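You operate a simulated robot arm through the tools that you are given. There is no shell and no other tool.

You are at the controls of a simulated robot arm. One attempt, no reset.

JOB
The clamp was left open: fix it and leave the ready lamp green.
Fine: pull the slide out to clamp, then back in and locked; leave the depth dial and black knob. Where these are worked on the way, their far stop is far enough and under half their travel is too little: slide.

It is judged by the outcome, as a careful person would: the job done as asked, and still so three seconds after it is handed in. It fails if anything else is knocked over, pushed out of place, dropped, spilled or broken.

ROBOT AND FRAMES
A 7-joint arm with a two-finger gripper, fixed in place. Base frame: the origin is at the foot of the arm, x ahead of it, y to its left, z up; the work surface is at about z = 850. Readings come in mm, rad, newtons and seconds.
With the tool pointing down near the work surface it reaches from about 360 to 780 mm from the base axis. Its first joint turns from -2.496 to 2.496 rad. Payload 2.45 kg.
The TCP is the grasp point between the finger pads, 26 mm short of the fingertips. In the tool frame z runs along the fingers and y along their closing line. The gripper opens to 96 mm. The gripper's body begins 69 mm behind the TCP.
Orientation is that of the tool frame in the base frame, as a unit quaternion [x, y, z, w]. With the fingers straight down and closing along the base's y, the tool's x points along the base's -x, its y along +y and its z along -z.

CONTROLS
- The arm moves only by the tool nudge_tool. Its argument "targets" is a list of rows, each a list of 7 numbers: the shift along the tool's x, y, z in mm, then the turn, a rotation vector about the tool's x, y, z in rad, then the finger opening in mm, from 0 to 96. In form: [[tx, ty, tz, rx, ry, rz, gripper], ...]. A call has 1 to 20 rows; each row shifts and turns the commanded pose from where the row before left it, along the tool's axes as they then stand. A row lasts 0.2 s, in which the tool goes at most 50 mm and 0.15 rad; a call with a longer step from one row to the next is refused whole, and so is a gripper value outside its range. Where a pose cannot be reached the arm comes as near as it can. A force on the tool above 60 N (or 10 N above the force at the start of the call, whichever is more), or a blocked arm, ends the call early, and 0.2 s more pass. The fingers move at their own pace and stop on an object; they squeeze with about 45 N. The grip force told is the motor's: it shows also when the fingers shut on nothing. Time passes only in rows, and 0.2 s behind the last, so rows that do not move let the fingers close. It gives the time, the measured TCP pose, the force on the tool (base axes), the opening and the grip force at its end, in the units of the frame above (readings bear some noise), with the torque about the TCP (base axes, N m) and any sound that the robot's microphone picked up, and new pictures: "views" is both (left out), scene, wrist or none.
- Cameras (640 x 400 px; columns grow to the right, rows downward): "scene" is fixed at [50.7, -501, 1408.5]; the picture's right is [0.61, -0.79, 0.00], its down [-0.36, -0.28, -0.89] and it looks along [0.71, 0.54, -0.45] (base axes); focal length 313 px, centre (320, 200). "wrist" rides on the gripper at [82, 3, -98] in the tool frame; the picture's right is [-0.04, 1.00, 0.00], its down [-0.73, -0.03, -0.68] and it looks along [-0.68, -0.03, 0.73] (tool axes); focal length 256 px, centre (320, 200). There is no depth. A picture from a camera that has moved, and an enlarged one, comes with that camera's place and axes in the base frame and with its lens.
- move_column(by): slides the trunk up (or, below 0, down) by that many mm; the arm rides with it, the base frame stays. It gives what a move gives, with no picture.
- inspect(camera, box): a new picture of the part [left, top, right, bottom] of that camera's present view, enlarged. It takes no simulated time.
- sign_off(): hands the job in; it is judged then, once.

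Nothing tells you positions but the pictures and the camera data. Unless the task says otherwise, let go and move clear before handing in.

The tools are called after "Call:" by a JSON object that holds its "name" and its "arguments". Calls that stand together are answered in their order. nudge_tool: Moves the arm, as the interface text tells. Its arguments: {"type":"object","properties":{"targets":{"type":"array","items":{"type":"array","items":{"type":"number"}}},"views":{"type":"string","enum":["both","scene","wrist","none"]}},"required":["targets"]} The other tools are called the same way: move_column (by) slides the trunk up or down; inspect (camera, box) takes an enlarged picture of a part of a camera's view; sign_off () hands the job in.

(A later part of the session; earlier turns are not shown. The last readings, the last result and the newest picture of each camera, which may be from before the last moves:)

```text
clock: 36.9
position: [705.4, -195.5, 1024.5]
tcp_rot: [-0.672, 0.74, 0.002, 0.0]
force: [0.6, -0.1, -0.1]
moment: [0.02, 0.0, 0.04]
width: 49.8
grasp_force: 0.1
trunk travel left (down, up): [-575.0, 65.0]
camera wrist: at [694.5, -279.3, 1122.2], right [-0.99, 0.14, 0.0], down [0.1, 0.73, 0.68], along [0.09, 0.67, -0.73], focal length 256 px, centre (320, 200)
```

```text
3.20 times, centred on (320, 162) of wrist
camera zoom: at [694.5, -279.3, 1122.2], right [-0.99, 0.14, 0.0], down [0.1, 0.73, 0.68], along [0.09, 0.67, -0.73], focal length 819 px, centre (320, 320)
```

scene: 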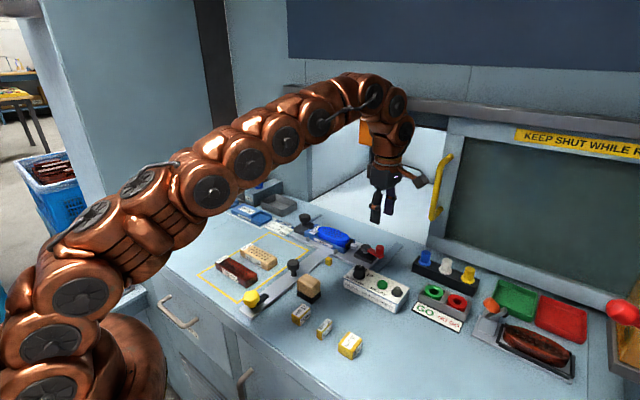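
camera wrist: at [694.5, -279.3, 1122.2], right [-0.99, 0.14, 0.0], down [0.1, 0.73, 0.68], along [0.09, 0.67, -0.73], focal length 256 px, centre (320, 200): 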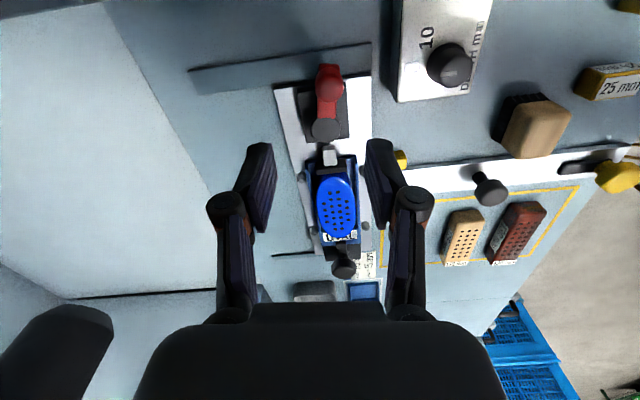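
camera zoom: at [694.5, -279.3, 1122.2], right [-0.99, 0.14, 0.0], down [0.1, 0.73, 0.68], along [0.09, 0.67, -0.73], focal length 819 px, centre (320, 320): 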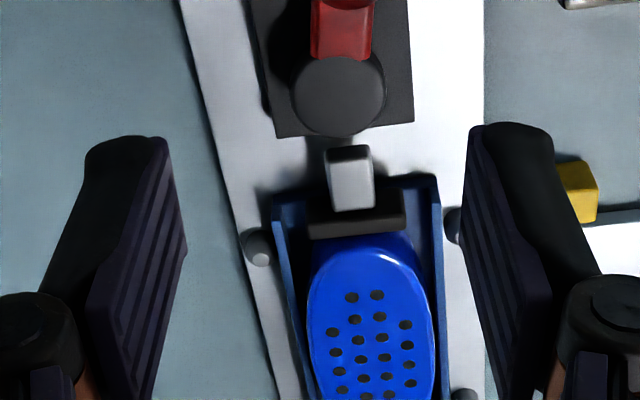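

The clamp is closed, with the pad pressing the oval block. Next I'll return to the yellow knob, which should now be near (382, -47), keeping the fingers along x.

Call:
{"name": "nudge_tool", "arguments": {"targets": [[0, 0, 0, 0, 0, -0.096, 60], [-18.6, 40.4, 0, 0, 0, 0, 60], [-18.6, 40.4, 0, 0, 0, 0, 60], [-18.6, 40.4, 0, 0, 0, 0, 60], [-18.6, 40.4, 0, 0, 0, 0, 60], [-18.6, 40.4, 0, 0, 0, 0, 60], [-18.6, 40.4, 0, 0, 0, 0, 60], [-18.6, 40.4, 0, 0, 0, 0, 60], [-18.6, 40.4, 0, 0, 0, 0, 60], [0, 0, 40, 0, 0, 0, 60], [0, 0, 38, 0, 0, 0, 60], [0, 0, 0, 0, 0, 0, 60]], "views": "both"}}

Call:
{"name": "inspect", "arguments": {"camera": "wrist", "box": [220, 50, 420, 175]}}

Call:
{"name": "inspect", "arguments": {"camera": "scene", "box": [210, 220, 330, 320]}}

```text
clock: 39.5
position: [381.9, -50.3, 948.7]
tcp_rot: [-0.707, 0.707, 0.001, 0.0]
force: [0.1, -0.3, 0.6]
moment: [0.02, 0.01, -0.01]
width: 60.0
grasp_force: 0.0
trunk travel left (down, up): [-575.0, 65.0]
camera wrist: at [378.2, -133.3, 1046.1], right [-1.0, 0.04, 0.0], down [0.03, 0.73, 0.68], along [0.03, 0.68, -0.73], focal length 256 px, centre (320, 200)
```

scene: 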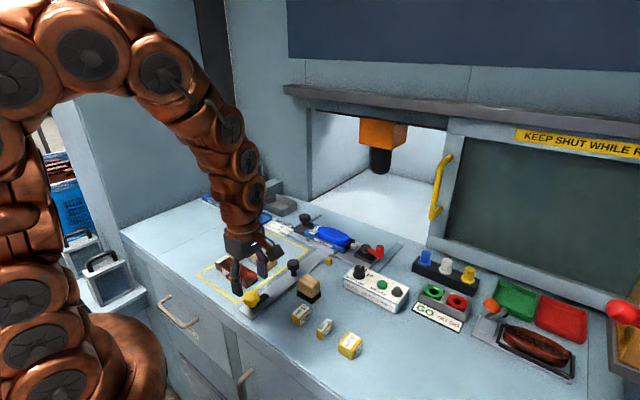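
wrist: 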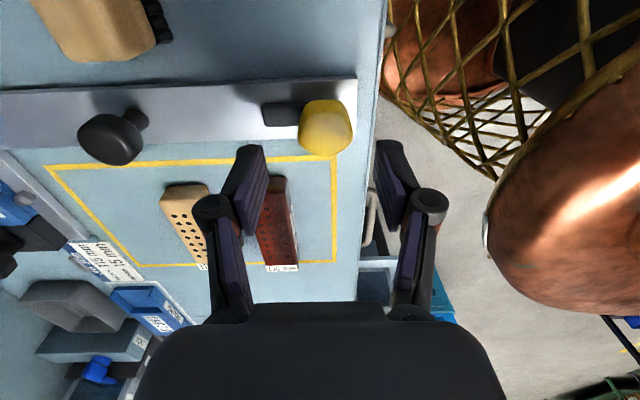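

```text
3.20 times, centred on (320, 112) of wrist
camera zoom: at [378.2, -133.3, 1046.1], right [-1.0, 0.04, 0.0], down [0.03, 0.73, 0.68], along [0.03, 0.68, -0.73], focal length 819 px, centre (320, 480)
```

zoom: 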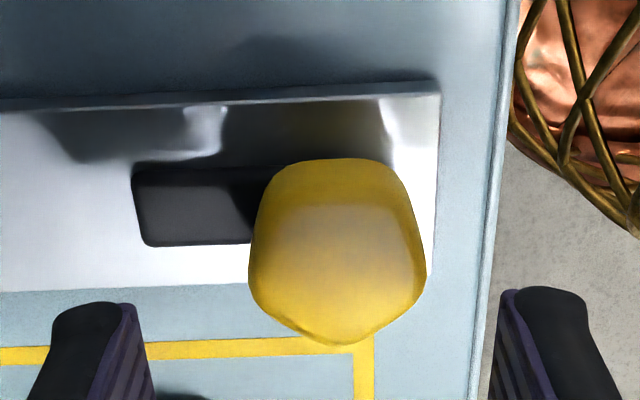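

```text
4.00 times, centred on (270, 270) of scene
camera zoom: at [50.7, -501.0, 1408.5], right [0.61, -0.79, 0.0], down [-0.36, -0.28, -0.89], along [0.71, 0.54, -0.45], focal length 1253 px, centre (520, -80)
```

zoom: 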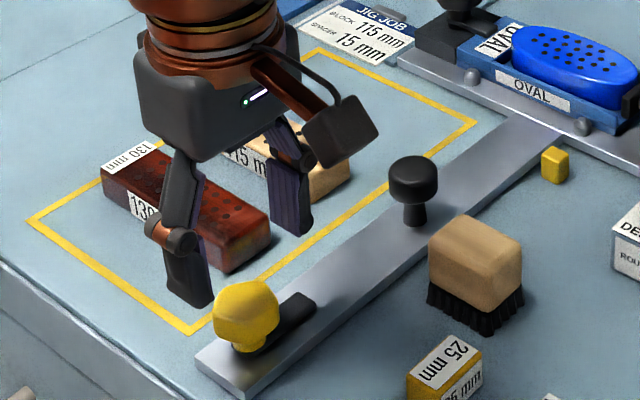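

The yellow knob is at about (378.3, -48.4). I'll shift to centre over it and descend.

Call:
{"name": "nudge_tool", "arguments": {"targets": [[-1.9, 3.6, 15, 0, 0, 0, 60], [0, 0, 18, 0, 0, 0, 60], [0, 0, 18, 0, 0, 0, 60], [0, 0, 0, 0, 0, 0, 60]], "views": "wrist"}}

Call:
{"name": "inspect", "arguments": {"camera": "wrist", "box": [220, 80, 420, 205]}}

Call:
{"name": "inspect", "arguments": {"camera": "scene", "box": [210, 220, 330, 320]}}

```text
clock: 40.5
position: [377.3, -46.2, 897.5]
tcp_rot: [-0.707, 0.707, 0.0, 0.0]
force: [0.1, 0.1, -0.2]
moment: [-0.03, -0.02, 0.02]
width: 59.9
grasp_force: 0.0
trunk travel left (down, up): [-575.0, 65.0]
camera wrist: at [374.8, -130.9, 994.8], right [-1.0, 0.04, 0.0], down [0.03, 0.73, 0.68], along [0.03, 0.68, -0.73], focal length 256 px, centre (320, 200)
```

wrist: 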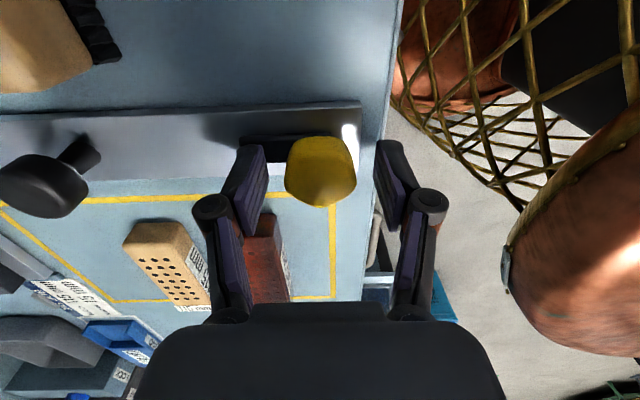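

```text
3.20 times, centred on (320, 142) of wrist
camera zoom: at [374.8, -130.9, 994.8], right [-1.0, 0.04, 0.0], down [0.03, 0.73, 0.68], along [0.03, 0.68, -0.73], focal length 819 px, centre (320, 384)
```

zoom: 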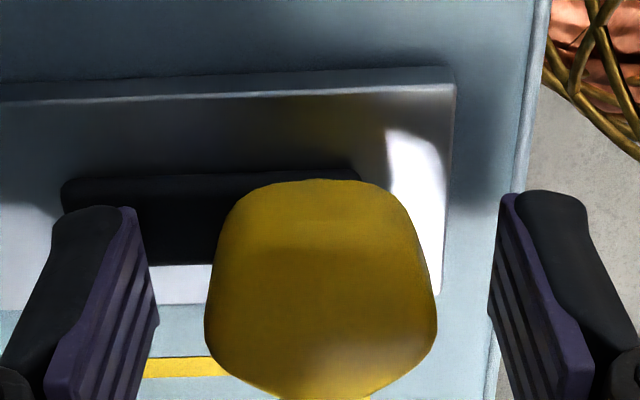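

```text
4.00 times, centred on (270, 270) of scene
camera zoom: at [50.7, -501.0, 1408.5], right [0.61, -0.79, 0.0], down [-0.36, -0.28, -0.89], along [0.71, 0.54, -0.45], focal length 1253 px, centre (520, -80)
```

zoom: 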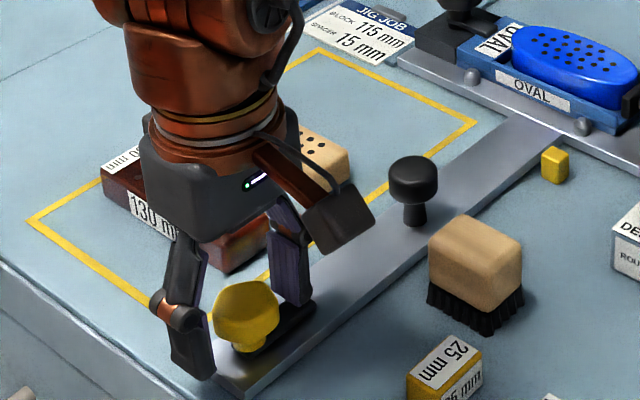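

Well placed. I'll close on the knob.

Call:
{"name": "nudge_tool", "arguments": {"targets": [[1.0, 0, 0, 0, 0, 0, 45], [0, 0, 0, 0, 0, 0, 30], [0, 0, 0, 0, 0, 0, 10], [0, 0, 0, 0, 0, 0, 10], [0, 0, 0, 0, 0, 0, 10]], "views": "wrist"}}

```text
clock: 41.7
position: [377.6, -48.5, 896.0]
tcp_rot: [-0.707, 0.708, 0.002, -0.001]
force: [2.7, 1.2, 1.3]
moment: [0.03, -0.05, -0.01]
width: 36.6
grasp_force: 45.4
trunk travel left (down, up): [-575.0, 65.0]
camera wrist: at [374.7, -132.1, 994.7], right [-1.0, 0.04, 0.0], down [0.03, 0.73, 0.68], along [0.03, 0.68, -0.73], focal length 256 px, centre (320, 200)
```

wrist: 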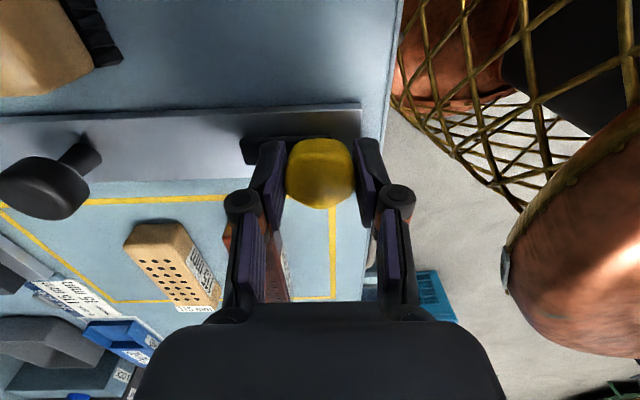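

Gripped at 36.6 mm. I'll push the slide back in along +x in smooth steps.

Call:
{"name": "nudge_tool", "arguments": {"targets": [[0, -8, 0, 0, 0, 0, 10], [0, -12, 0, 0, 0, 0, 10], [0, -13, 0, 0, 0, 0, 10], [0, -13, 0, 0, 0, 0, 10], [0, -13, 0, 0, 0, 0, 10], [0, -13, 0, 0, 0, 0, 10], [0, -13, 0, 0, 0, 0, 10], [0, 0, 0, 0, 0, 0, 10]], "views": "scene"}}

Call:
{"name": "inspect", "arguments": {"camera": "scene", "box": [270, 180, 430, 280]}}

```text
clock: 43.5
position: [463.6, -48.0, 895.6]
tcp_rot: [-0.706, 0.708, 0.002, -0.001]
force: [-0.3, 7.4, -8.6]
moment: [0.24, 0.1, 0.0]
width: 36.7
grasp_force: 44.5
trunk travel left (down, up): [-575.0, 65.0]
```

scene: 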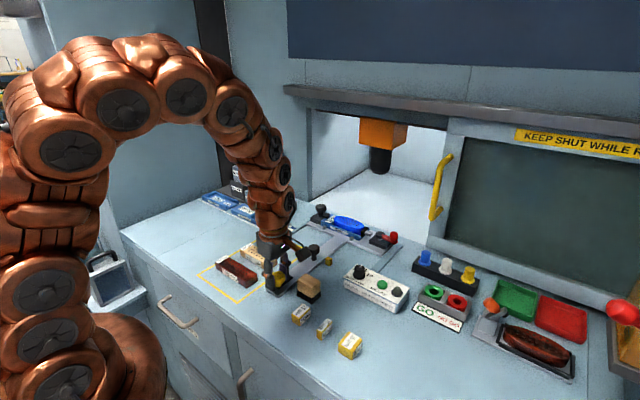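

```text
4.00 times, centred on (350, 230) of scene
camera zoom: at [50.7, -501.0, 1408.5], right [0.61, -0.79, 0.0], down [-0.36, -0.28, -0.89], along [0.71, 0.54, -0.45], focal length 1253 px, centre (200, 80)
```

zoom: 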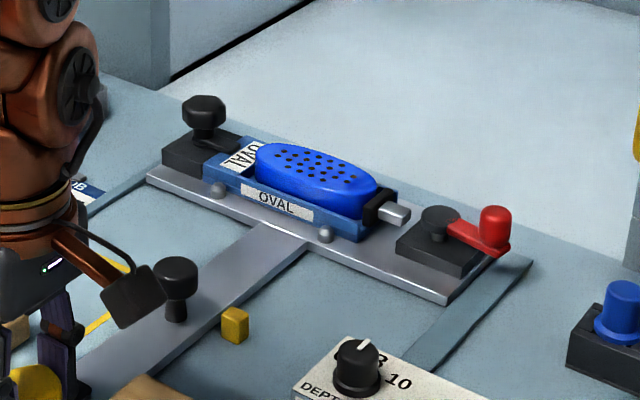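

It's moving smoothly. I'll continue pushing in.

Call:
{"name": "nudge_tool", "arguments": {"targets": [[0.3, -13, 0.2, 0, 0, 0, 10], [0, -13, 0, 0, 0, 0, 10], [0, -13, 0, 0, 0, 0, 10], [0, -13, 0, 0, 0, 0, 10], [0, -13, 0, 0, 0, 0, 10], [0, -13, 0, 0, 0, 0, 10], [0, -13, 0, 0, 0, 0, 10], [0, -13, 0, 0, 0, 0, 10], [0, 0, 0, 0, 0, 0, 10]], "views": "both"}}

Call:
{"name": "inspect", "arguments": {"camera": "scene", "box": [290, 170, 450, 270]}}

```text
clock: 45.5
position: [567.3, -48.7, 896.0]
tcp_rot: [-0.706, 0.708, 0.0, 0.0]
force: [1.6, 8.1, -0.3]
moment: [0.04, -0.3, -0.03]
width: 36.4
grasp_force: 45.0
trunk travel left (down, up): [-575.0, 65.0]
camera wrist: at [562.9, -132.3, 994.6], right [-1.0, 0.04, 0.0], down [0.03, 0.73, 0.68], along [0.03, 0.68, -0.73], focal length 256 px, centre (320, 200)
```

scene: 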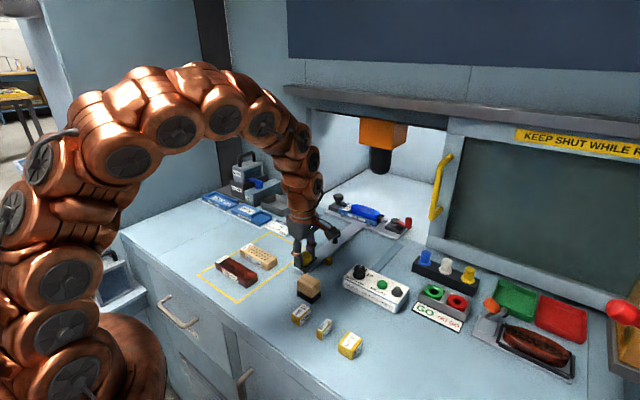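
wrist: 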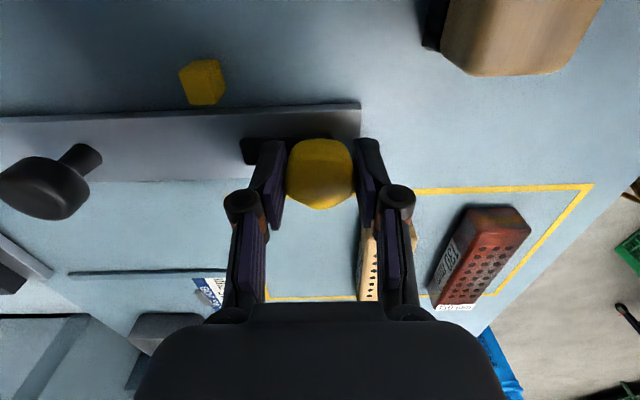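

```text
4.00 times, centred on (370, 220) of scene
camera zoom: at [50.7, -501.0, 1408.5], right [0.61, -0.79, 0.0], down [-0.36, -0.28, -0.89], along [0.71, 0.54, -0.45], focal length 1253 px, centre (120, 120)
```

zoom: 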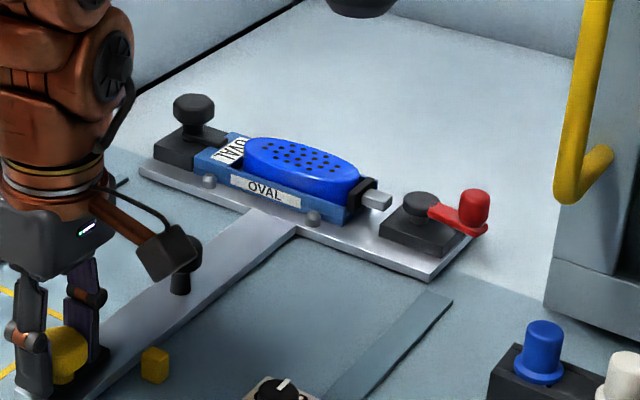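

I have about 73 mm left to the in-stop. I'll push most of it and slow near the end.

Call:
{"name": "nudge_tool", "arguments": {"targets": [[0.4, -10, 0, 0, 0, 0, 10], [0, -10, 0, 0, 0, 0, 10], [0, -10, 0, 0, 0, 0, 10], [0, -10, 0, 0, 0, 0, 10], [0, -10, 0, 0, 0, 0, 10], [0, -8, 0, 0, 0, 0, 10], [0, -5, 0, 0, 0, 0, 10], [0, 0, 0, 0, 0, 0, 10]], "views": "scene"}}

```text
clock: 47.3
position: [627.8, -50.1, 895.6]
tcp_rot: [-0.706, 0.708, 0.0, 0.0]
force: [1.7, 6.8, 18.9]
moment: [-0.23, -0.05, 0.01]
width: 36.5
grasp_force: 45.1
trunk travel left (down, up): [-575.0, 65.0]
```

scene: 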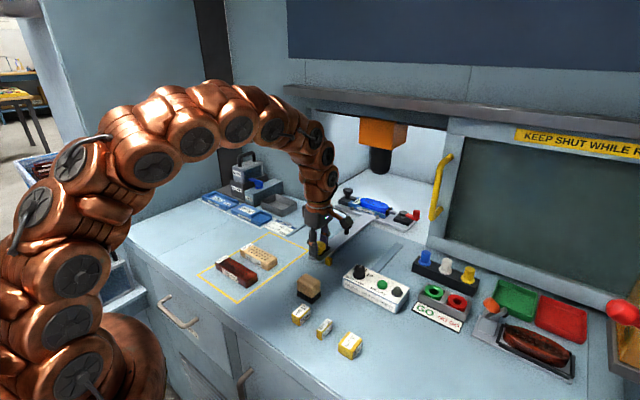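

I have about 11 mm left. I'll ease the vertical preload and push in 3 mm steps to the stop.

Call:
{"name": "nudge_tool", "arguments": {"targets": [[0, -3, -0.4, 0, 0, 0, 10], [0, -3, 0, 0, 0, 0, 10], [0, -3, 0, 0, 0, 0, 10], [0, -2, 0, 0, 0, 0, 10], [0, 0, 0, 0, 0, 0, 10]], "views": "both"}}

Call:
{"name": "inspect", "arguments": {"camera": "scene", "box": [280, 200, 392, 270]}}

```text
clock: 48.5
position: [640.1, -48.8, 895.5]
tcp_rot: [-0.707, 0.707, 0.002, -0.001]
force: [-2.0, 3.9, 3.4]
moment: [-0.02, 0.08, 0.02]
width: 36.7
grasp_force: 45.3
trunk travel left (down, up): [-575.0, 65.0]
camera wrist: at [636.8, -132.5, 994.4], right [-1.0, 0.04, 0.0], down [0.03, 0.73, 0.68], along [0.03, 0.68, -0.73], focal length 256 px, centre (320, 200)
```

scene: 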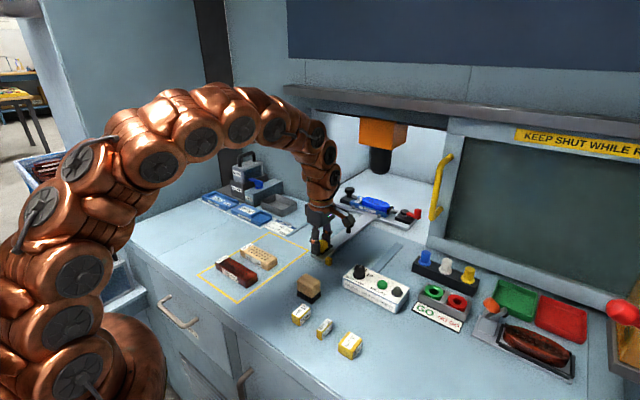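
wrist: 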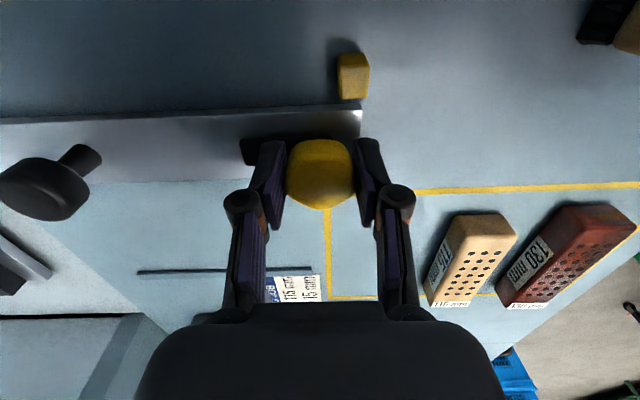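

```text
5.71 times, centred on (336, 235) of scene
camera zoom: at [50.7, -501.0, 1408.5], right [0.61, -0.79, 0.0], down [-0.36, -0.28, -0.89], along [0.71, 0.54, -0.45], focal length 1791 px, centre (229, 0)
```

zoom: 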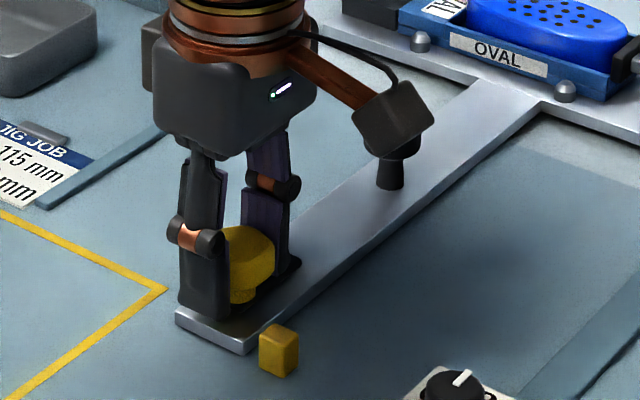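

The slide looks back at its original position. I'll push a couple more mm to confirm it's seated against the in-stop.

Call:
{"name": "nudge_tool", "arguments": {"targets": [[0, -1.5, 0, 0, 0, 0, 10], [0, -1.5, 0, 0, 0, 0, 10], [0, 0, 0, 0, 0, 0, 10]], "views": "none"}}

```text
clock: 49.3
position: [640.8, -48.4, 895.0]
tcp_rot: [-0.707, 0.707, 0.003, -0.001]
force: [-44.6, 6.4, 1.2]
moment: [0.07, 0.99, -0.08]
width: 37.0
grasp_force: 45.5
trunk travel left (down, up): [-575.0, 65.0]
```

The slide is seated against the in-stop at -45 N. I'll relieve that a little and start turning the knob clockwise, rotating about the knob axis, to lock the bar behind the cube.

Call:
{"name": "nudge_tool", "arguments": {"targets": [[0, 1.2, 0, 0, 0, 0, 10], [0.09, -0.33, 0, 0, 0, 0.13, 10], [0.09, -0.33, 0, 0, 0, 0.13, 10], [0.09, -0.33, 0, 0, 0, 0.13, 10], [0.09, -0.33, 0, 0, 0, 0.13, 10], [0, 0, 0, 0, 0, 0, 10]], "views": "both"}}

Call:
{"name": "inspect", "arguments": {"camera": "scene", "box": [280, 200, 392, 270]}}

```text
clock: 50.8
position: [640.8, -49.6, 896.1]
tcp_rot: [-0.501, 0.866, 0.005, -0.004]
force: [-14.7, 8.3, 13.6]
moment: [0.7, 0.56, -0.04]
width: 36.6
grasp_force: 44.6
trunk travel left (down, up): [-575.0, 65.0]
stopped in row 6: the force on the tool passed its limit at 60 N (the readings are from after the stop); the commanded pose is now the measured one
camera wrist: at [598.2, -120.4, 994.5], right [-0.85, 0.53, 0.01], down [0.4, 0.62, 0.68], along [0.35, 0.58, -0.74], focal length 256 px, centre (320, 200)
```

scene: 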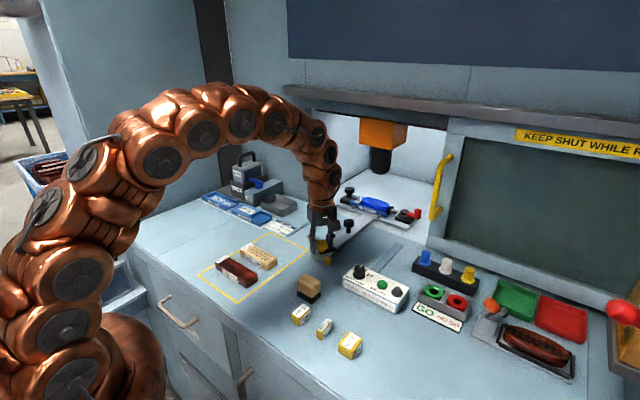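
wrist: 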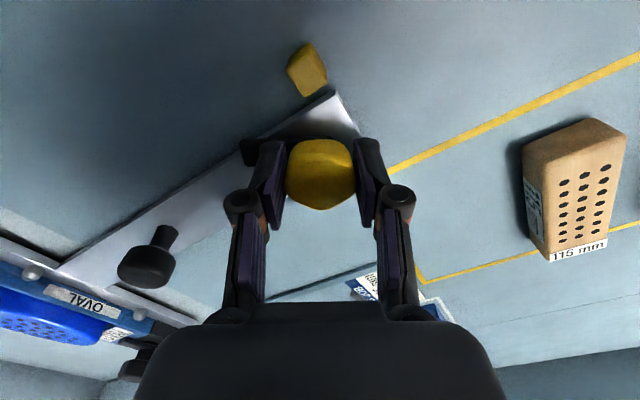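

```text
5.71 times, centred on (336, 235) of scene
camera zoom: at [50.7, -501.0, 1408.5], right [0.61, -0.79, 0.0], down [-0.36, -0.28, -0.89], along [0.71, 0.54, -0.45], focal length 1791 px, centre (229, 0)
```

zoom: 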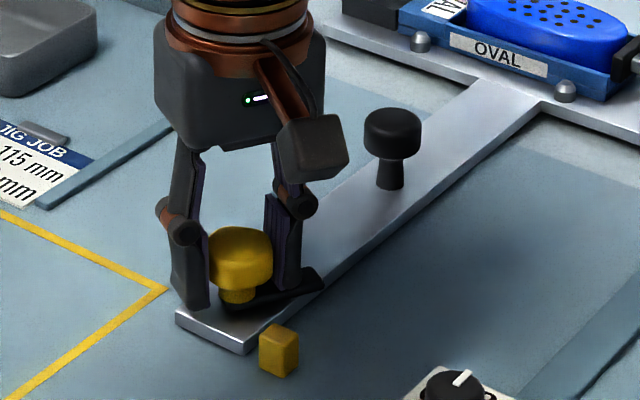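

It turned to 60°, then a lateral preload tripped the limit, and that has now been reset. I'll continue turning with a slightly relieved preload.

Call:
{"name": "nudge_tool", "arguments": {"targets": [[0.2, 0.4, -0.3, 0, 0, 0, 10], [0, -0.15, 0, 0, 0, 0.12, 10], [0, -0.15, 0, 0, 0, 0.12, 10], [0, -0.15, 0, 0, 0, 0.12, 10], [0, -0.15, 0, 0, 0, 0.12, 10], [0, 0, 0, 0, 0, 0, 10]], "views": "both"}}

Call:
{"name": "inspect", "arguments": {"camera": "scene", "box": [280, 200, 392, 270]}}

```text
clock: 52.2
position: [640.4, -48.4, 896.0]
tcp_rot: [-0.279, 0.96, 0.002, -0.002]
force: [-16.3, 17.3, 17.5]
moment: [0.35, 0.25, -0.03]
width: 36.9
grasp_force: 45.1
trunk travel left (down, up): [-575.0, 65.0]
camera wrist: at [571.2, -92.7, 994.6], right [-0.5, 0.86, 0.0], down [0.64, 0.37, 0.68], along [0.58, 0.34, -0.74], focal length 256 px, centre (320, 200)
```

scene: 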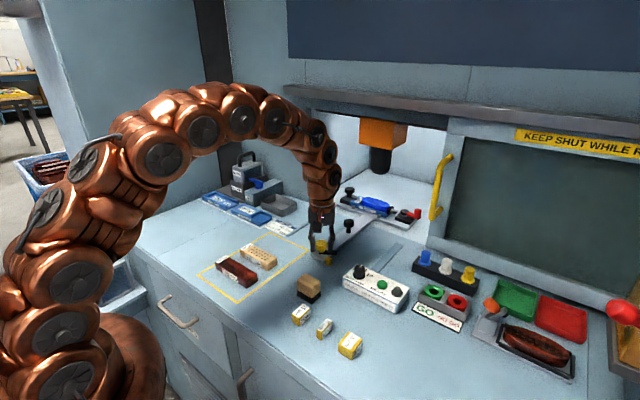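
wrist: 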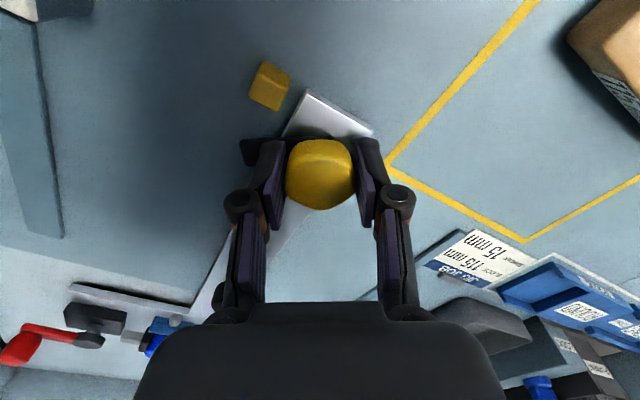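

```text
5.71 times, centred on (336, 235) of scene
camera zoom: at [50.7, -501.0, 1408.5], right [0.61, -0.79, 0.0], down [-0.36, -0.28, -0.89], along [0.71, 0.54, -0.45], focal length 1791 px, centre (229, 0)
```

zoom: 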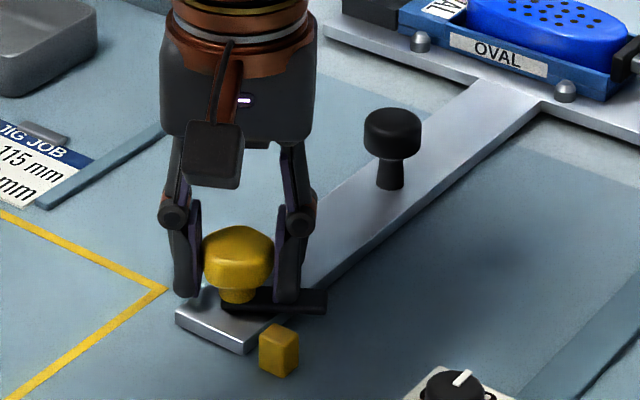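

The turn is at 32°. I'll ease the side loads and continue to the final 0° locked position.

Call:
{"name": "nudge_tool", "arguments": {"targets": [[-0.2, 0.8, -0.4, 0, 0, 0, 10], [0, -0.1, 0, 0, 0, 0.13, 10], [0, -0.1, 0, 0, 0, 0.13, 10], [0, -0.1, 0, 0, 0, 0.13, 10], [0, -0.1, 0, 0, 0, 0.1, 10], [0, 0, 0, 0, 0, 0, 10]], "views": "both"}}

Call:
{"name": "inspect", "arguments": {"camera": "scene", "box": [280, 200, 392, 270]}}

Call:
{"name": "inspect", "arguments": {"camera": "scene", "box": [330, 240, 480, 340]}}

Call:
{"name": "inspect", "arguments": {"camera": "wrist", "box": [200, 60, 440, 210]}}

```text
clock: 53.6
position: [641.7, -49.9, 895.5]
tcp_rot: [-0.038, 0.999, 0.0, -0.003]
force: [-6.5, 9.4, 0.4]
moment: [-0.01, -0.23, -0.03]
width: 36.6
grasp_force: 45.0
trunk travel left (down, up): [-575.0, 65.0]
camera wrist: at [560.4, -55.2, 994.7], right [-0.04, 1.0, 0.0], down [0.74, 0.03, 0.67], along [0.67, 0.03, -0.74], focal length 256 px, centre (320, 200)
```

scene: 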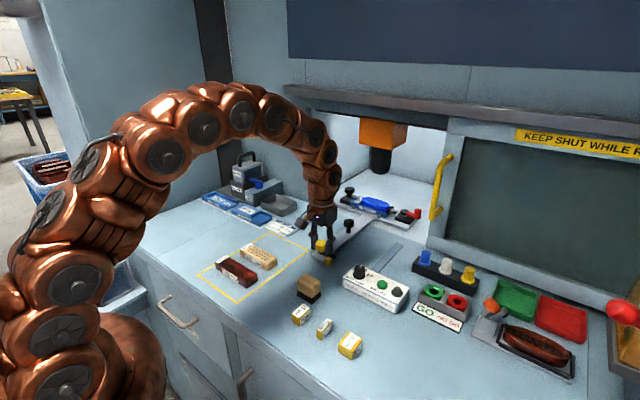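
wrist: 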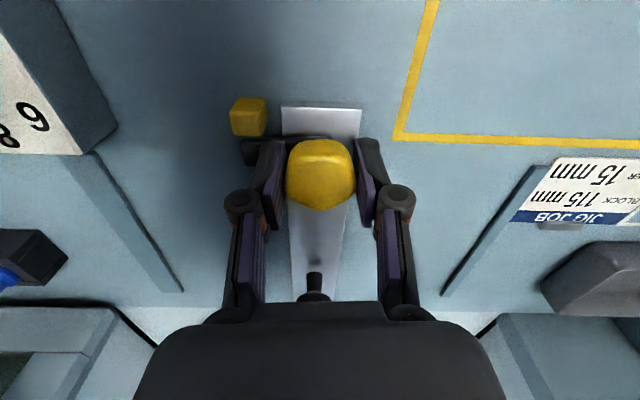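

```text
5.71 times, centred on (336, 235) of scene
camera zoom: at [50.7, -501.0, 1408.5], right [0.61, -0.79, 0.0], down [-0.36, -0.28, -0.89], along [0.71, 0.54, -0.45], focal length 1791 px, centre (229, 0)
```

zoom: 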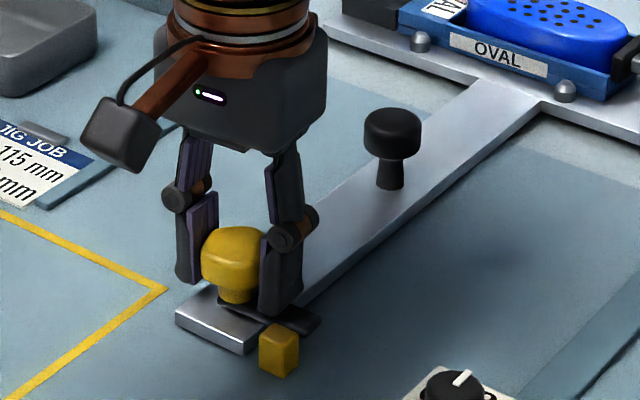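

```text
4.00 times, centred on (405, 290) of scene
camera zoom: at [50.7, -501.0, 1408.5], right [0.61, -0.79, 0.0], down [-0.36, -0.28, -0.89], along [0.71, 0.54, -0.45], focal length 1253 px, centre (-20, -160)
```

zoom: 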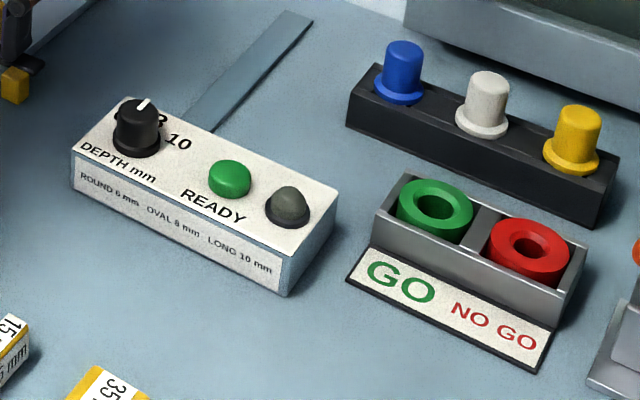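

```text
2.67 times, centred on (320, 135) of wrist
camera zoom: at [560.4, -55.2, 994.7], right [-0.04, 1.0, 0.0], down [0.74, 0.03, 0.67], along [0.67, 0.03, -0.74], focal length 683 px, centre (320, 373)
```

zoom: 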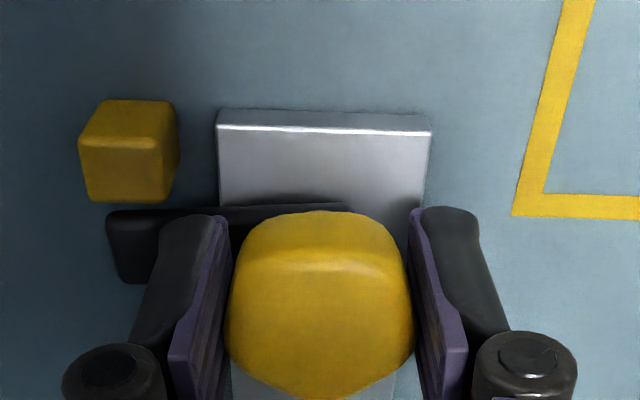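

The bar is nearly behind the cube, with about 4° to go, and the lamp is currently dark. I'll finish the turn until I feel the stop.

Call:
{"name": "nudge_tool", "arguments": {"targets": [[0, 0.4, 0, 0, 0, 0.05, 10], [0, 0, 0, 0, 0, 0.04, 10], [0, 0, 0, 0, 0, 0, 10]], "views": "both"}}

Call:
{"name": "inspect", "arguments": {"camera": "scene", "box": [330, 240, 480, 340]}}

Call:
{"name": "inspect", "arguments": {"camera": "wrist", "box": [200, 60, 440, 210]}}

```text
clock: 54.4
position: [641.1, -49.4, 895.4]
tcp_rot: [0.006, 1.0, 0.001, -0.004]
force: [-6.8, -0.7, 5.1]
moment: [-0.09, 0.26, 0.56]
width: 36.3
grasp_force: 45.2
trunk travel left (down, up): [-575.0, 65.0]
camera wrist: at [560.4, -48.0, 994.7], right [0.05, 1.0, 0.0], down [0.74, -0.04, 0.67], along [0.67, -0.03, -0.74], focal length 256 px, centre (320, 200)
```

scene: 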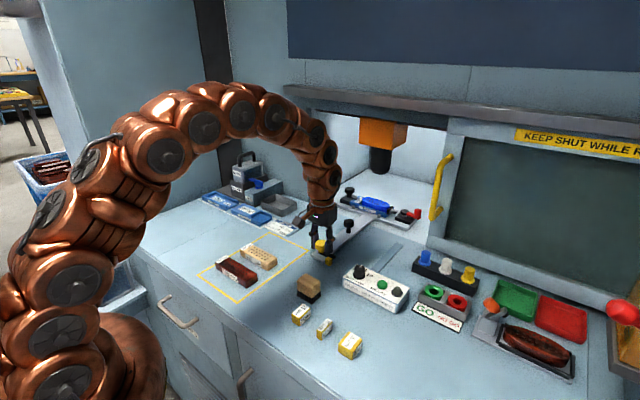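
wrist: 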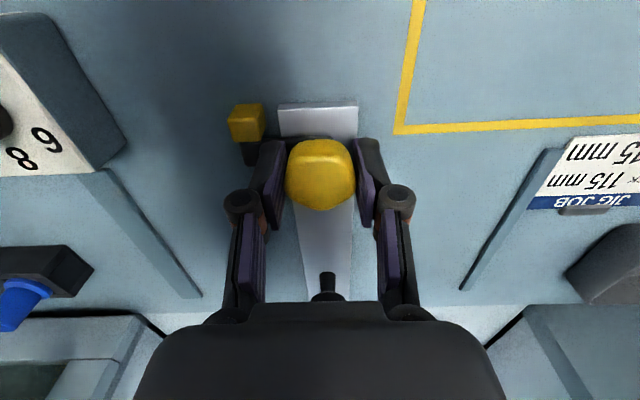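

```text
4.00 times, centred on (405, 290) of scene
camera zoom: at [50.7, -501.0, 1408.5], right [0.61, -0.79, 0.0], down [-0.36, -0.28, -0.89], along [0.71, 0.54, -0.45], focal length 1253 px, centre (-20, -160)
```

zoom: 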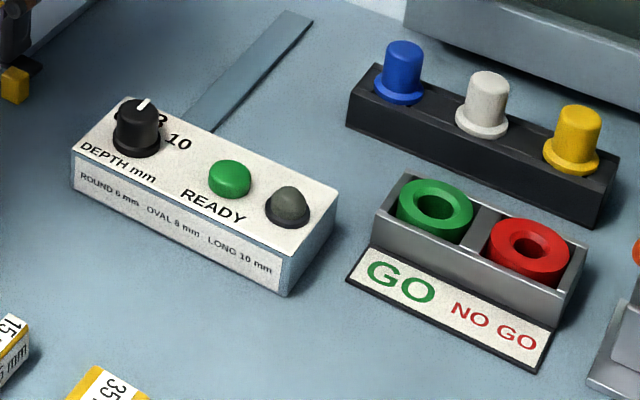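

```text
2.67 times, centred on (320, 135) of wrist
camera zoom: at [560.4, -48.0, 994.7], right [0.05, 1.0, 0.0], down [0.74, -0.04, 0.67], along [0.67, -0.03, -0.74], focal length 683 px, centre (320, 373)
```

zoom: 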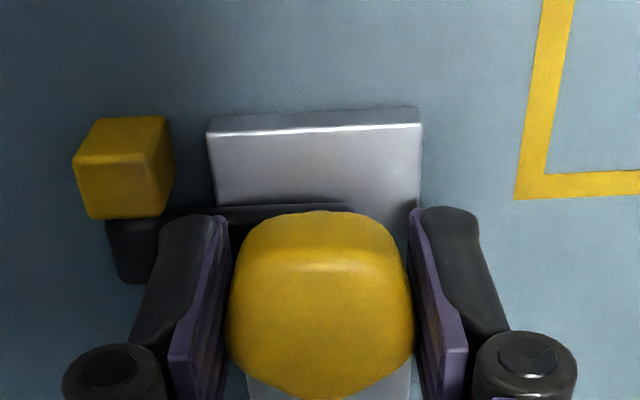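

The knob meets a rotational stop at +0.56 N·m with the bar behind the cube, as it was originally. I'll release and rise clear, then check the lamp and the green READY button.

Call:
{"name": "nudge_tool", "arguments": {"targets": [[0, 0, 0, 0, 0, -0.01, 10], [0, 0, 0, 0, 0, 0, 40], [0, 0, 0, 0, 0, 0, 58], [0, 0, 0, 0, 0, 0, 58], [0, 0, -25, 0, 0, 0, 58], [0, 0, -40, 0, 0, 0, 58], [0, 0, -40, 0, 0, 0, 58], [0, 0, 0, 0, 0, 0, 58]], "views": "both"}}

Call:
{"name": "inspect", "arguments": {"camera": "scene", "box": [280, 180, 440, 280]}}

Call:
{"name": "inspect", "arguments": {"camera": "wrist", "box": [200, 60, 440, 210]}}

Call:
{"name": "inspect", "arguments": {"camera": "scene", "box": [340, 255, 420, 320]}}

```text
clock: 56.2
position: [642.5, -52.1, 999.4]
tcp_rot: [0.001, 1.0, 0.001, -0.003]
force: [-0.2, -0.4, 0.0]
moment: [0.01, -0.01, 0.03]
width: 58.0
grasp_force: 0.1
trunk travel left (down, up): [-575.0, 65.0]
camera wrist: at [562.4, -49.9, 1098.9], right [0.04, 1.0, 0.0], down [0.74, -0.03, 0.67], along [0.67, -0.03, -0.74], focal length 256 px, centre (320, 200)
```

scene: 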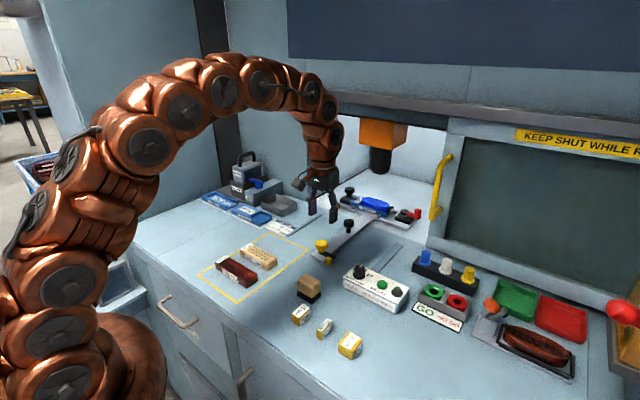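
wrist: 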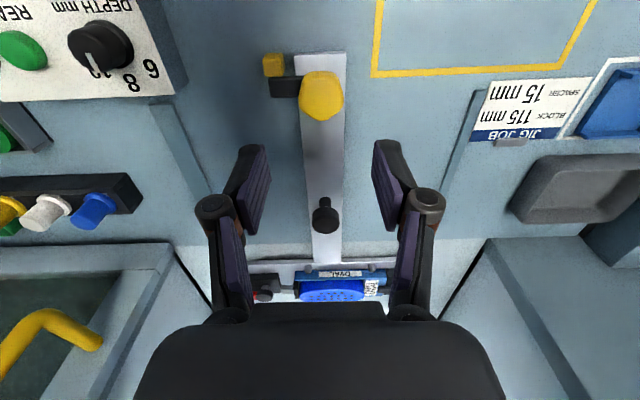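

```text
4.00 times, centred on (360, 230) of scene
camera zoom: at [50.7, -501.0, 1408.5], right [0.61, -0.79, 0.0], down [-0.36, -0.28, -0.89], along [0.71, 0.54, -0.45], focal length 1253 px, centre (160, 80)
```

zoom: 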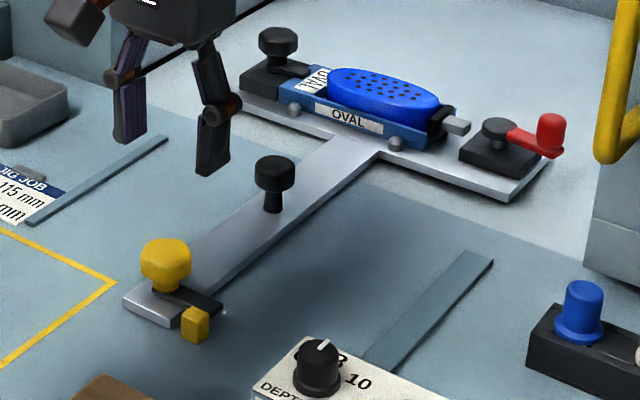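

```text
2.67 times, centred on (320, 135) of wrist
camera zoom: at [562.4, -49.9, 1098.9], right [0.04, 1.0, 0.0], down [0.74, -0.03, 0.67], along [0.67, -0.03, -0.74], focal length 683 px, centre (320, 373)
```

zoom: 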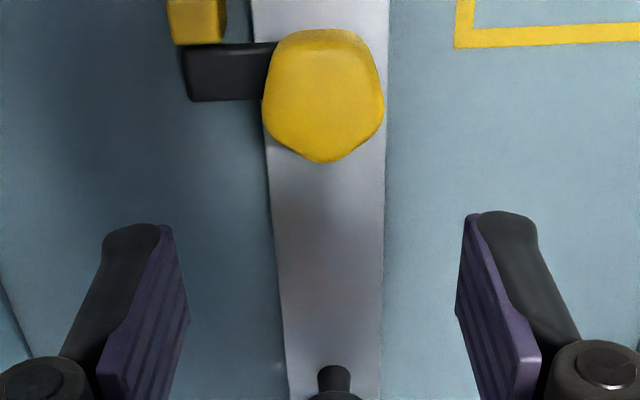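

```text
6.15 times, centred on (380, 288) of scene
camera zoom: at [50.7, -501.0, 1408.5], right [0.61, -0.79, 0.0], down [-0.36, -0.28, -0.89], along [0.71, 0.54, -0.45], focal length 1928 px, centre (-49, -338)
```

zoom: 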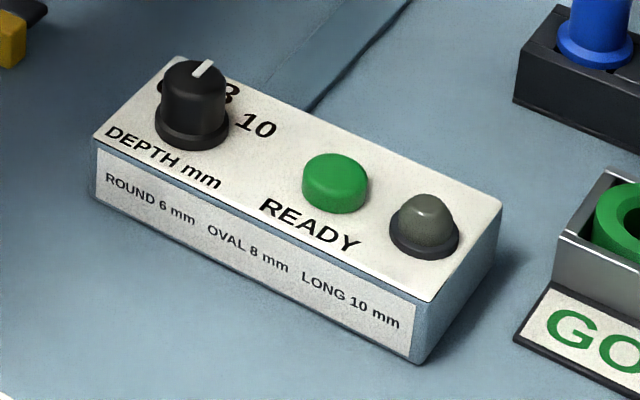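

The slide is in and latched, the clamp is closed and the lamp is dark. The green button beside "READY" seems to be what triggers the check. I'll close the fingers and move above it at about (598, -269) for a closer look.

Call:
{"name": "nudge_tool", "arguments": {"targets": [[10.5, -43.2, 4.8, 0, 0, 0, 40], [10.5, -43.2, 4.8, 0, 0, 0, 20], [10.5, -43.2, 4.8, 0, 0, 0, 0], [10.5, -43.2, 4.8, 0, 0, 0, 0], [10.5, -43.2, 4.8, 0, 0, 0, 0], [0, 0, 0, 0, 0, 0, 0]], "views": "both"}}

Call:
{"name": "inspect", "arguments": {"camera": "wrist", "box": [200, 50, 440, 200]}}

Call:
{"name": "inspect", "arguments": {"camera": "scene", "box": [330, 220, 450, 320]}}

```text
clock: 57.6
position: [590.9, -267.2, 978.9]
tcp_rot: [0.001, 1.0, 0.001, -0.003]
force: [-0.2, -0.2, -0.5]
moment: [0.01, -0.01, 0.0]
width: 0.3
grasp_force: 28.3
trunk travel left (down, up): [-575.0, 65.0]
camera wrist: at [509.1, -265.3, 1077.3], right [0.04, 1.0, 0.0], down [0.74, -0.03, 0.67], along [0.67, -0.03, -0.74], focal length 256 px, centre (320, 200)
```

scene: 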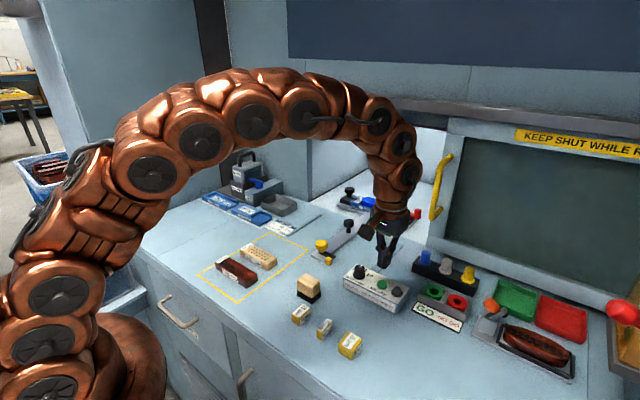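
wrist: 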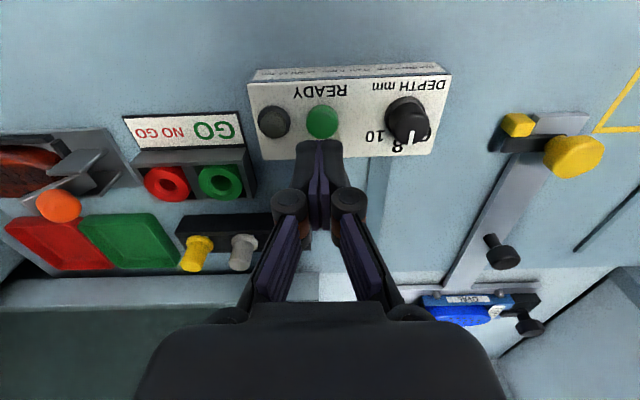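

```text
2.67 times, centred on (320, 125) of wrist
camera zoom: at [509.1, -265.3, 1077.3], right [0.04, 1.0, 0.0], down [0.74, -0.03, 0.67], along [0.67, -0.03, -0.74], focal length 683 px, centre (320, 400)
```

zoom: 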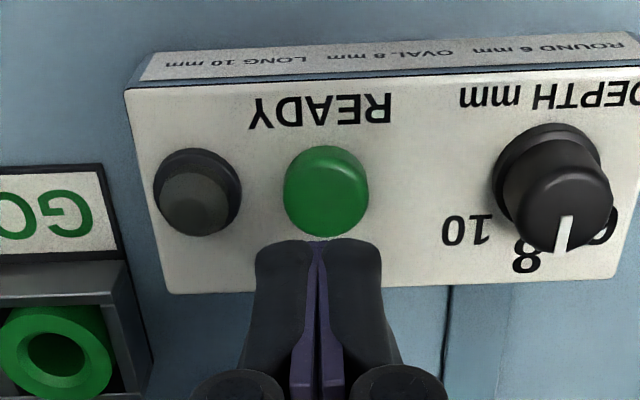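

```text
4.00 times, centred on (390, 270) of scene
camera zoom: at [50.7, -501.0, 1408.5], right [0.61, -0.79, 0.0], down [-0.36, -0.28, -0.89], along [0.71, 0.54, -0.45], focal length 1253 px, centre (40, -80)
```

zoom: 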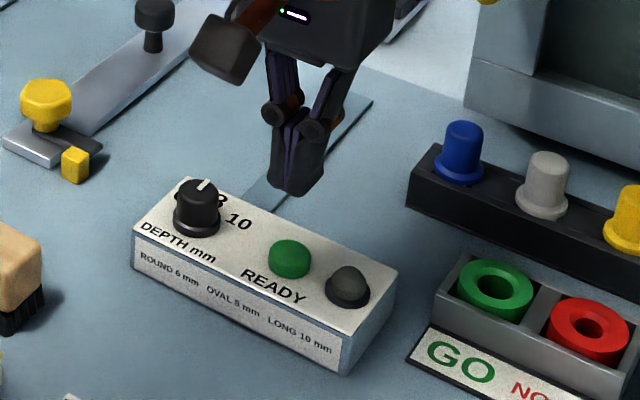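

The button is at about (600, -268) with its top near z≈890. I'll move over it and descend to just above.

Call:
{"name": "nudge_tool", "arguments": {"targets": [[-9.1, -0.8, 20, 0, 0, 0, 0], [0, 0, 20, 0, 0, 0, 0], [0, 0, 12, 0, 0, 0, 0], [0, 0, 0, 0, 0, 0, 0]], "views": "both"}}

Call:
{"name": "inspect", "arguments": {"camera": "wrist", "box": [200, 70, 440, 220]}}

Call:
{"name": "inspect", "arguments": {"camera": "scene", "box": [340, 250, 420, 310]}}

```text
clock: 58.6
position: [599.5, -266.5, 925.1]
tcp_rot: [0.001, 1.0, 0.001, -0.003]
force: [-0.1, -0.8, 0.3]
moment: [0.02, 0.01, -0.03]
width: 0.1
grasp_force: 28.5
trunk travel left (down, up): [-575.0, 65.0]
camera wrist: at [517.9, -265.2, 1024.1], right [0.04, 1.0, 0.0], down [0.74, -0.03, 0.67], along [0.67, -0.03, -0.74], focal length 256 px, centre (320, 200)
```

scene: 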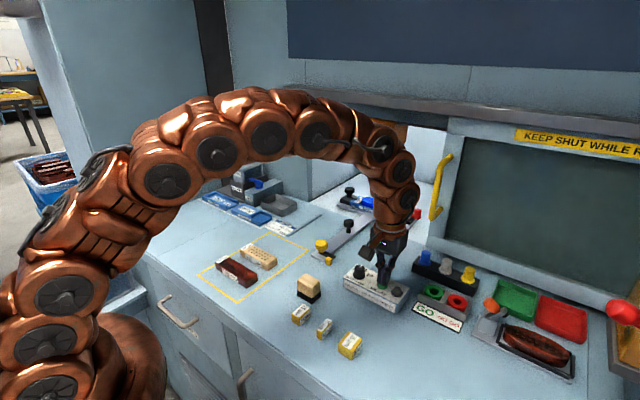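
wrist: 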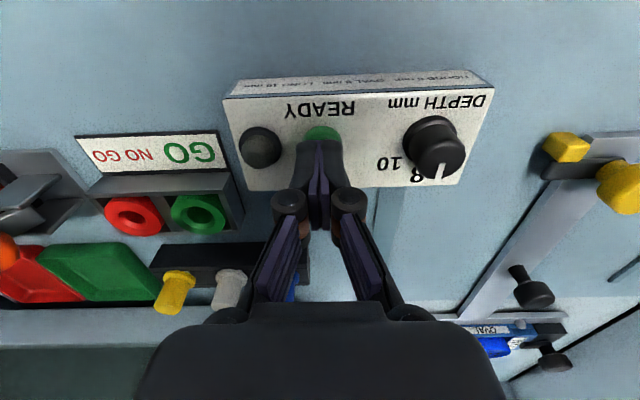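

```text
2.67 times, centred on (320, 145) of wrist
camera zoom: at [517.9, -265.2, 1024.1], right [0.04, 1.0, 0.0], down [0.74, -0.03, 0.67], along [0.67, -0.03, -0.74], focal length 683 px, centre (320, 347)
```

zoom: 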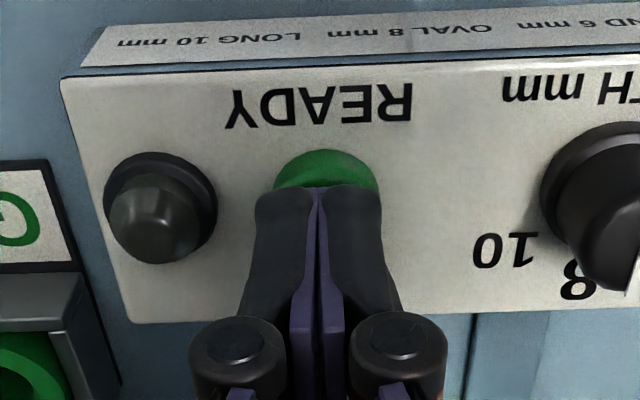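

```text
6.67 times, centred on (380, 280) of scene
camera zoom: at [50.7, -501.0, 1408.5], right [0.61, -0.79, 0.0], down [-0.36, -0.28, -0.89], along [0.71, 0.54, -0.45], focal length 2089 px, centre (-80, -333)
```

zoom: 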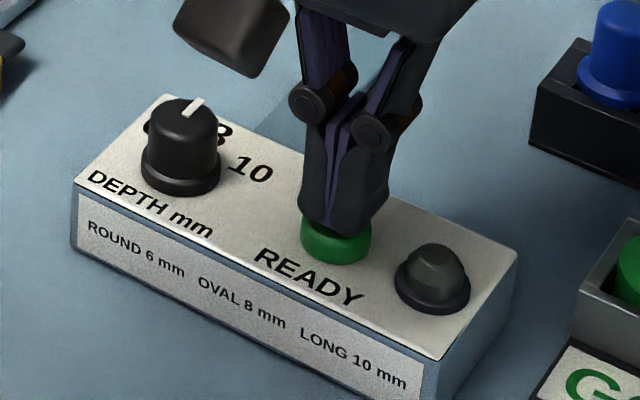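

The fingertips are just above the button and slightly off-centre. I'll correct by ~1.5 mm and press in small steps.

Call:
{"name": "nudge_tool", "arguments": {"targets": [[1.5, 1.3, 2, 0, 0, 0, 0], [0, 0, 2, 0, 0, 0, 0], [0, 0, 1.5, 0, 0, 0, 0], [0, 0, 1.5, 0, 0, 0, 0], [0, 0, 0, 0, 0, 0, 0]], "views": "scene"}}

Call:
{"name": "inspect", "arguments": {"camera": "scene", "box": [340, 250, 420, 310]}}

```text
clock: 59.8
position: [597.2, -264.4, 917.8]
tcp_rot: [0.001, 1.0, 0.001, -0.003]
force: [-1.0, -0.7, 1.4]
moment: [0.0, 0.0, -0.01]
width: 6.1
grasp_force: 28.8
trunk travel left (down, up): [-575.0, 65.0]
```

scene: 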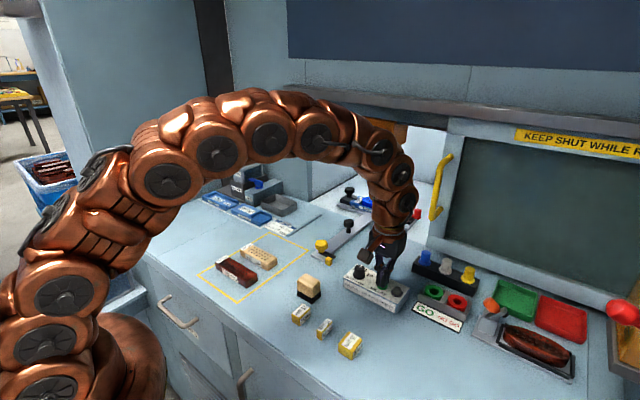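

```text
6.67 times, centred on (380, 280) of scene
camera zoom: at [50.7, -501.0, 1408.5], right [0.61, -0.79, 0.0], down [-0.36, -0.28, -0.89], along [0.71, 0.54, -0.45], focal length 2089 px, centre (-80, -333)
```

zoom: 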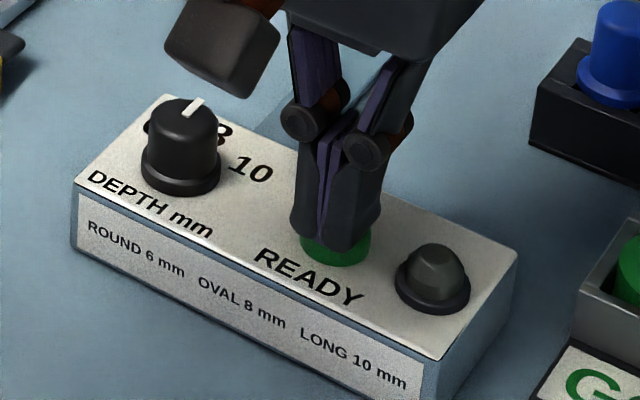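

The finger width now reads 6 mm, so the tips may be wedging on the domed button. I'll check with the wrist camera before pressing further.

Call:
{"name": "inspect", "arguments": {"camera": "wrist", "box": [200, 70, 440, 220]}}

Call:
{"name": "inspect", "arguments": {"camera": "scene", "box": [365, 265, 405, 295]}}

```text
2.67 times, centred on (320, 145) of wrist
camera zoom: at [516.1, -263.7, 1016.8], right [0.04, 1.0, 0.0], down [0.74, -0.03, 0.67], along [0.67, -0.03, -0.74], focal length 683 px, centre (320, 347)
```

zoom: 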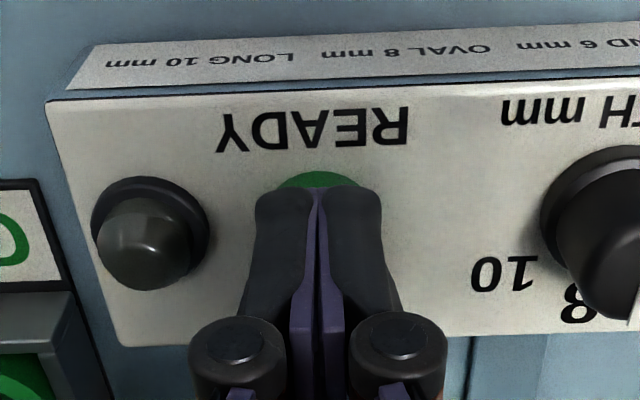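

```text
13.33 times, centred on (385, 280) of scene
camera zoom: at [50.7, -501.0, 1408.5], right [0.61, -0.79, 0.0], down [-0.36, -0.28, -0.89], along [0.71, 0.54, -0.45], focal length 4178 px, centre (-547, -867)
```

zoom: 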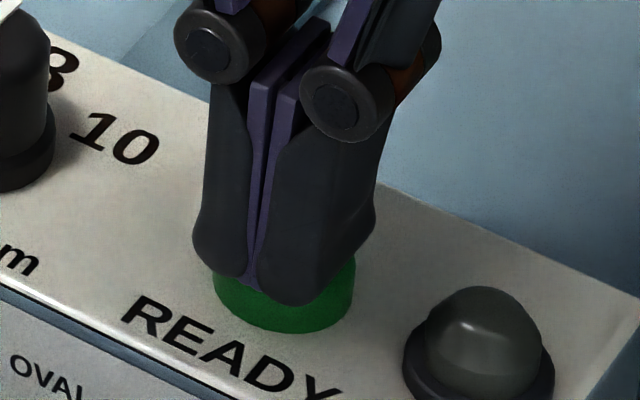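

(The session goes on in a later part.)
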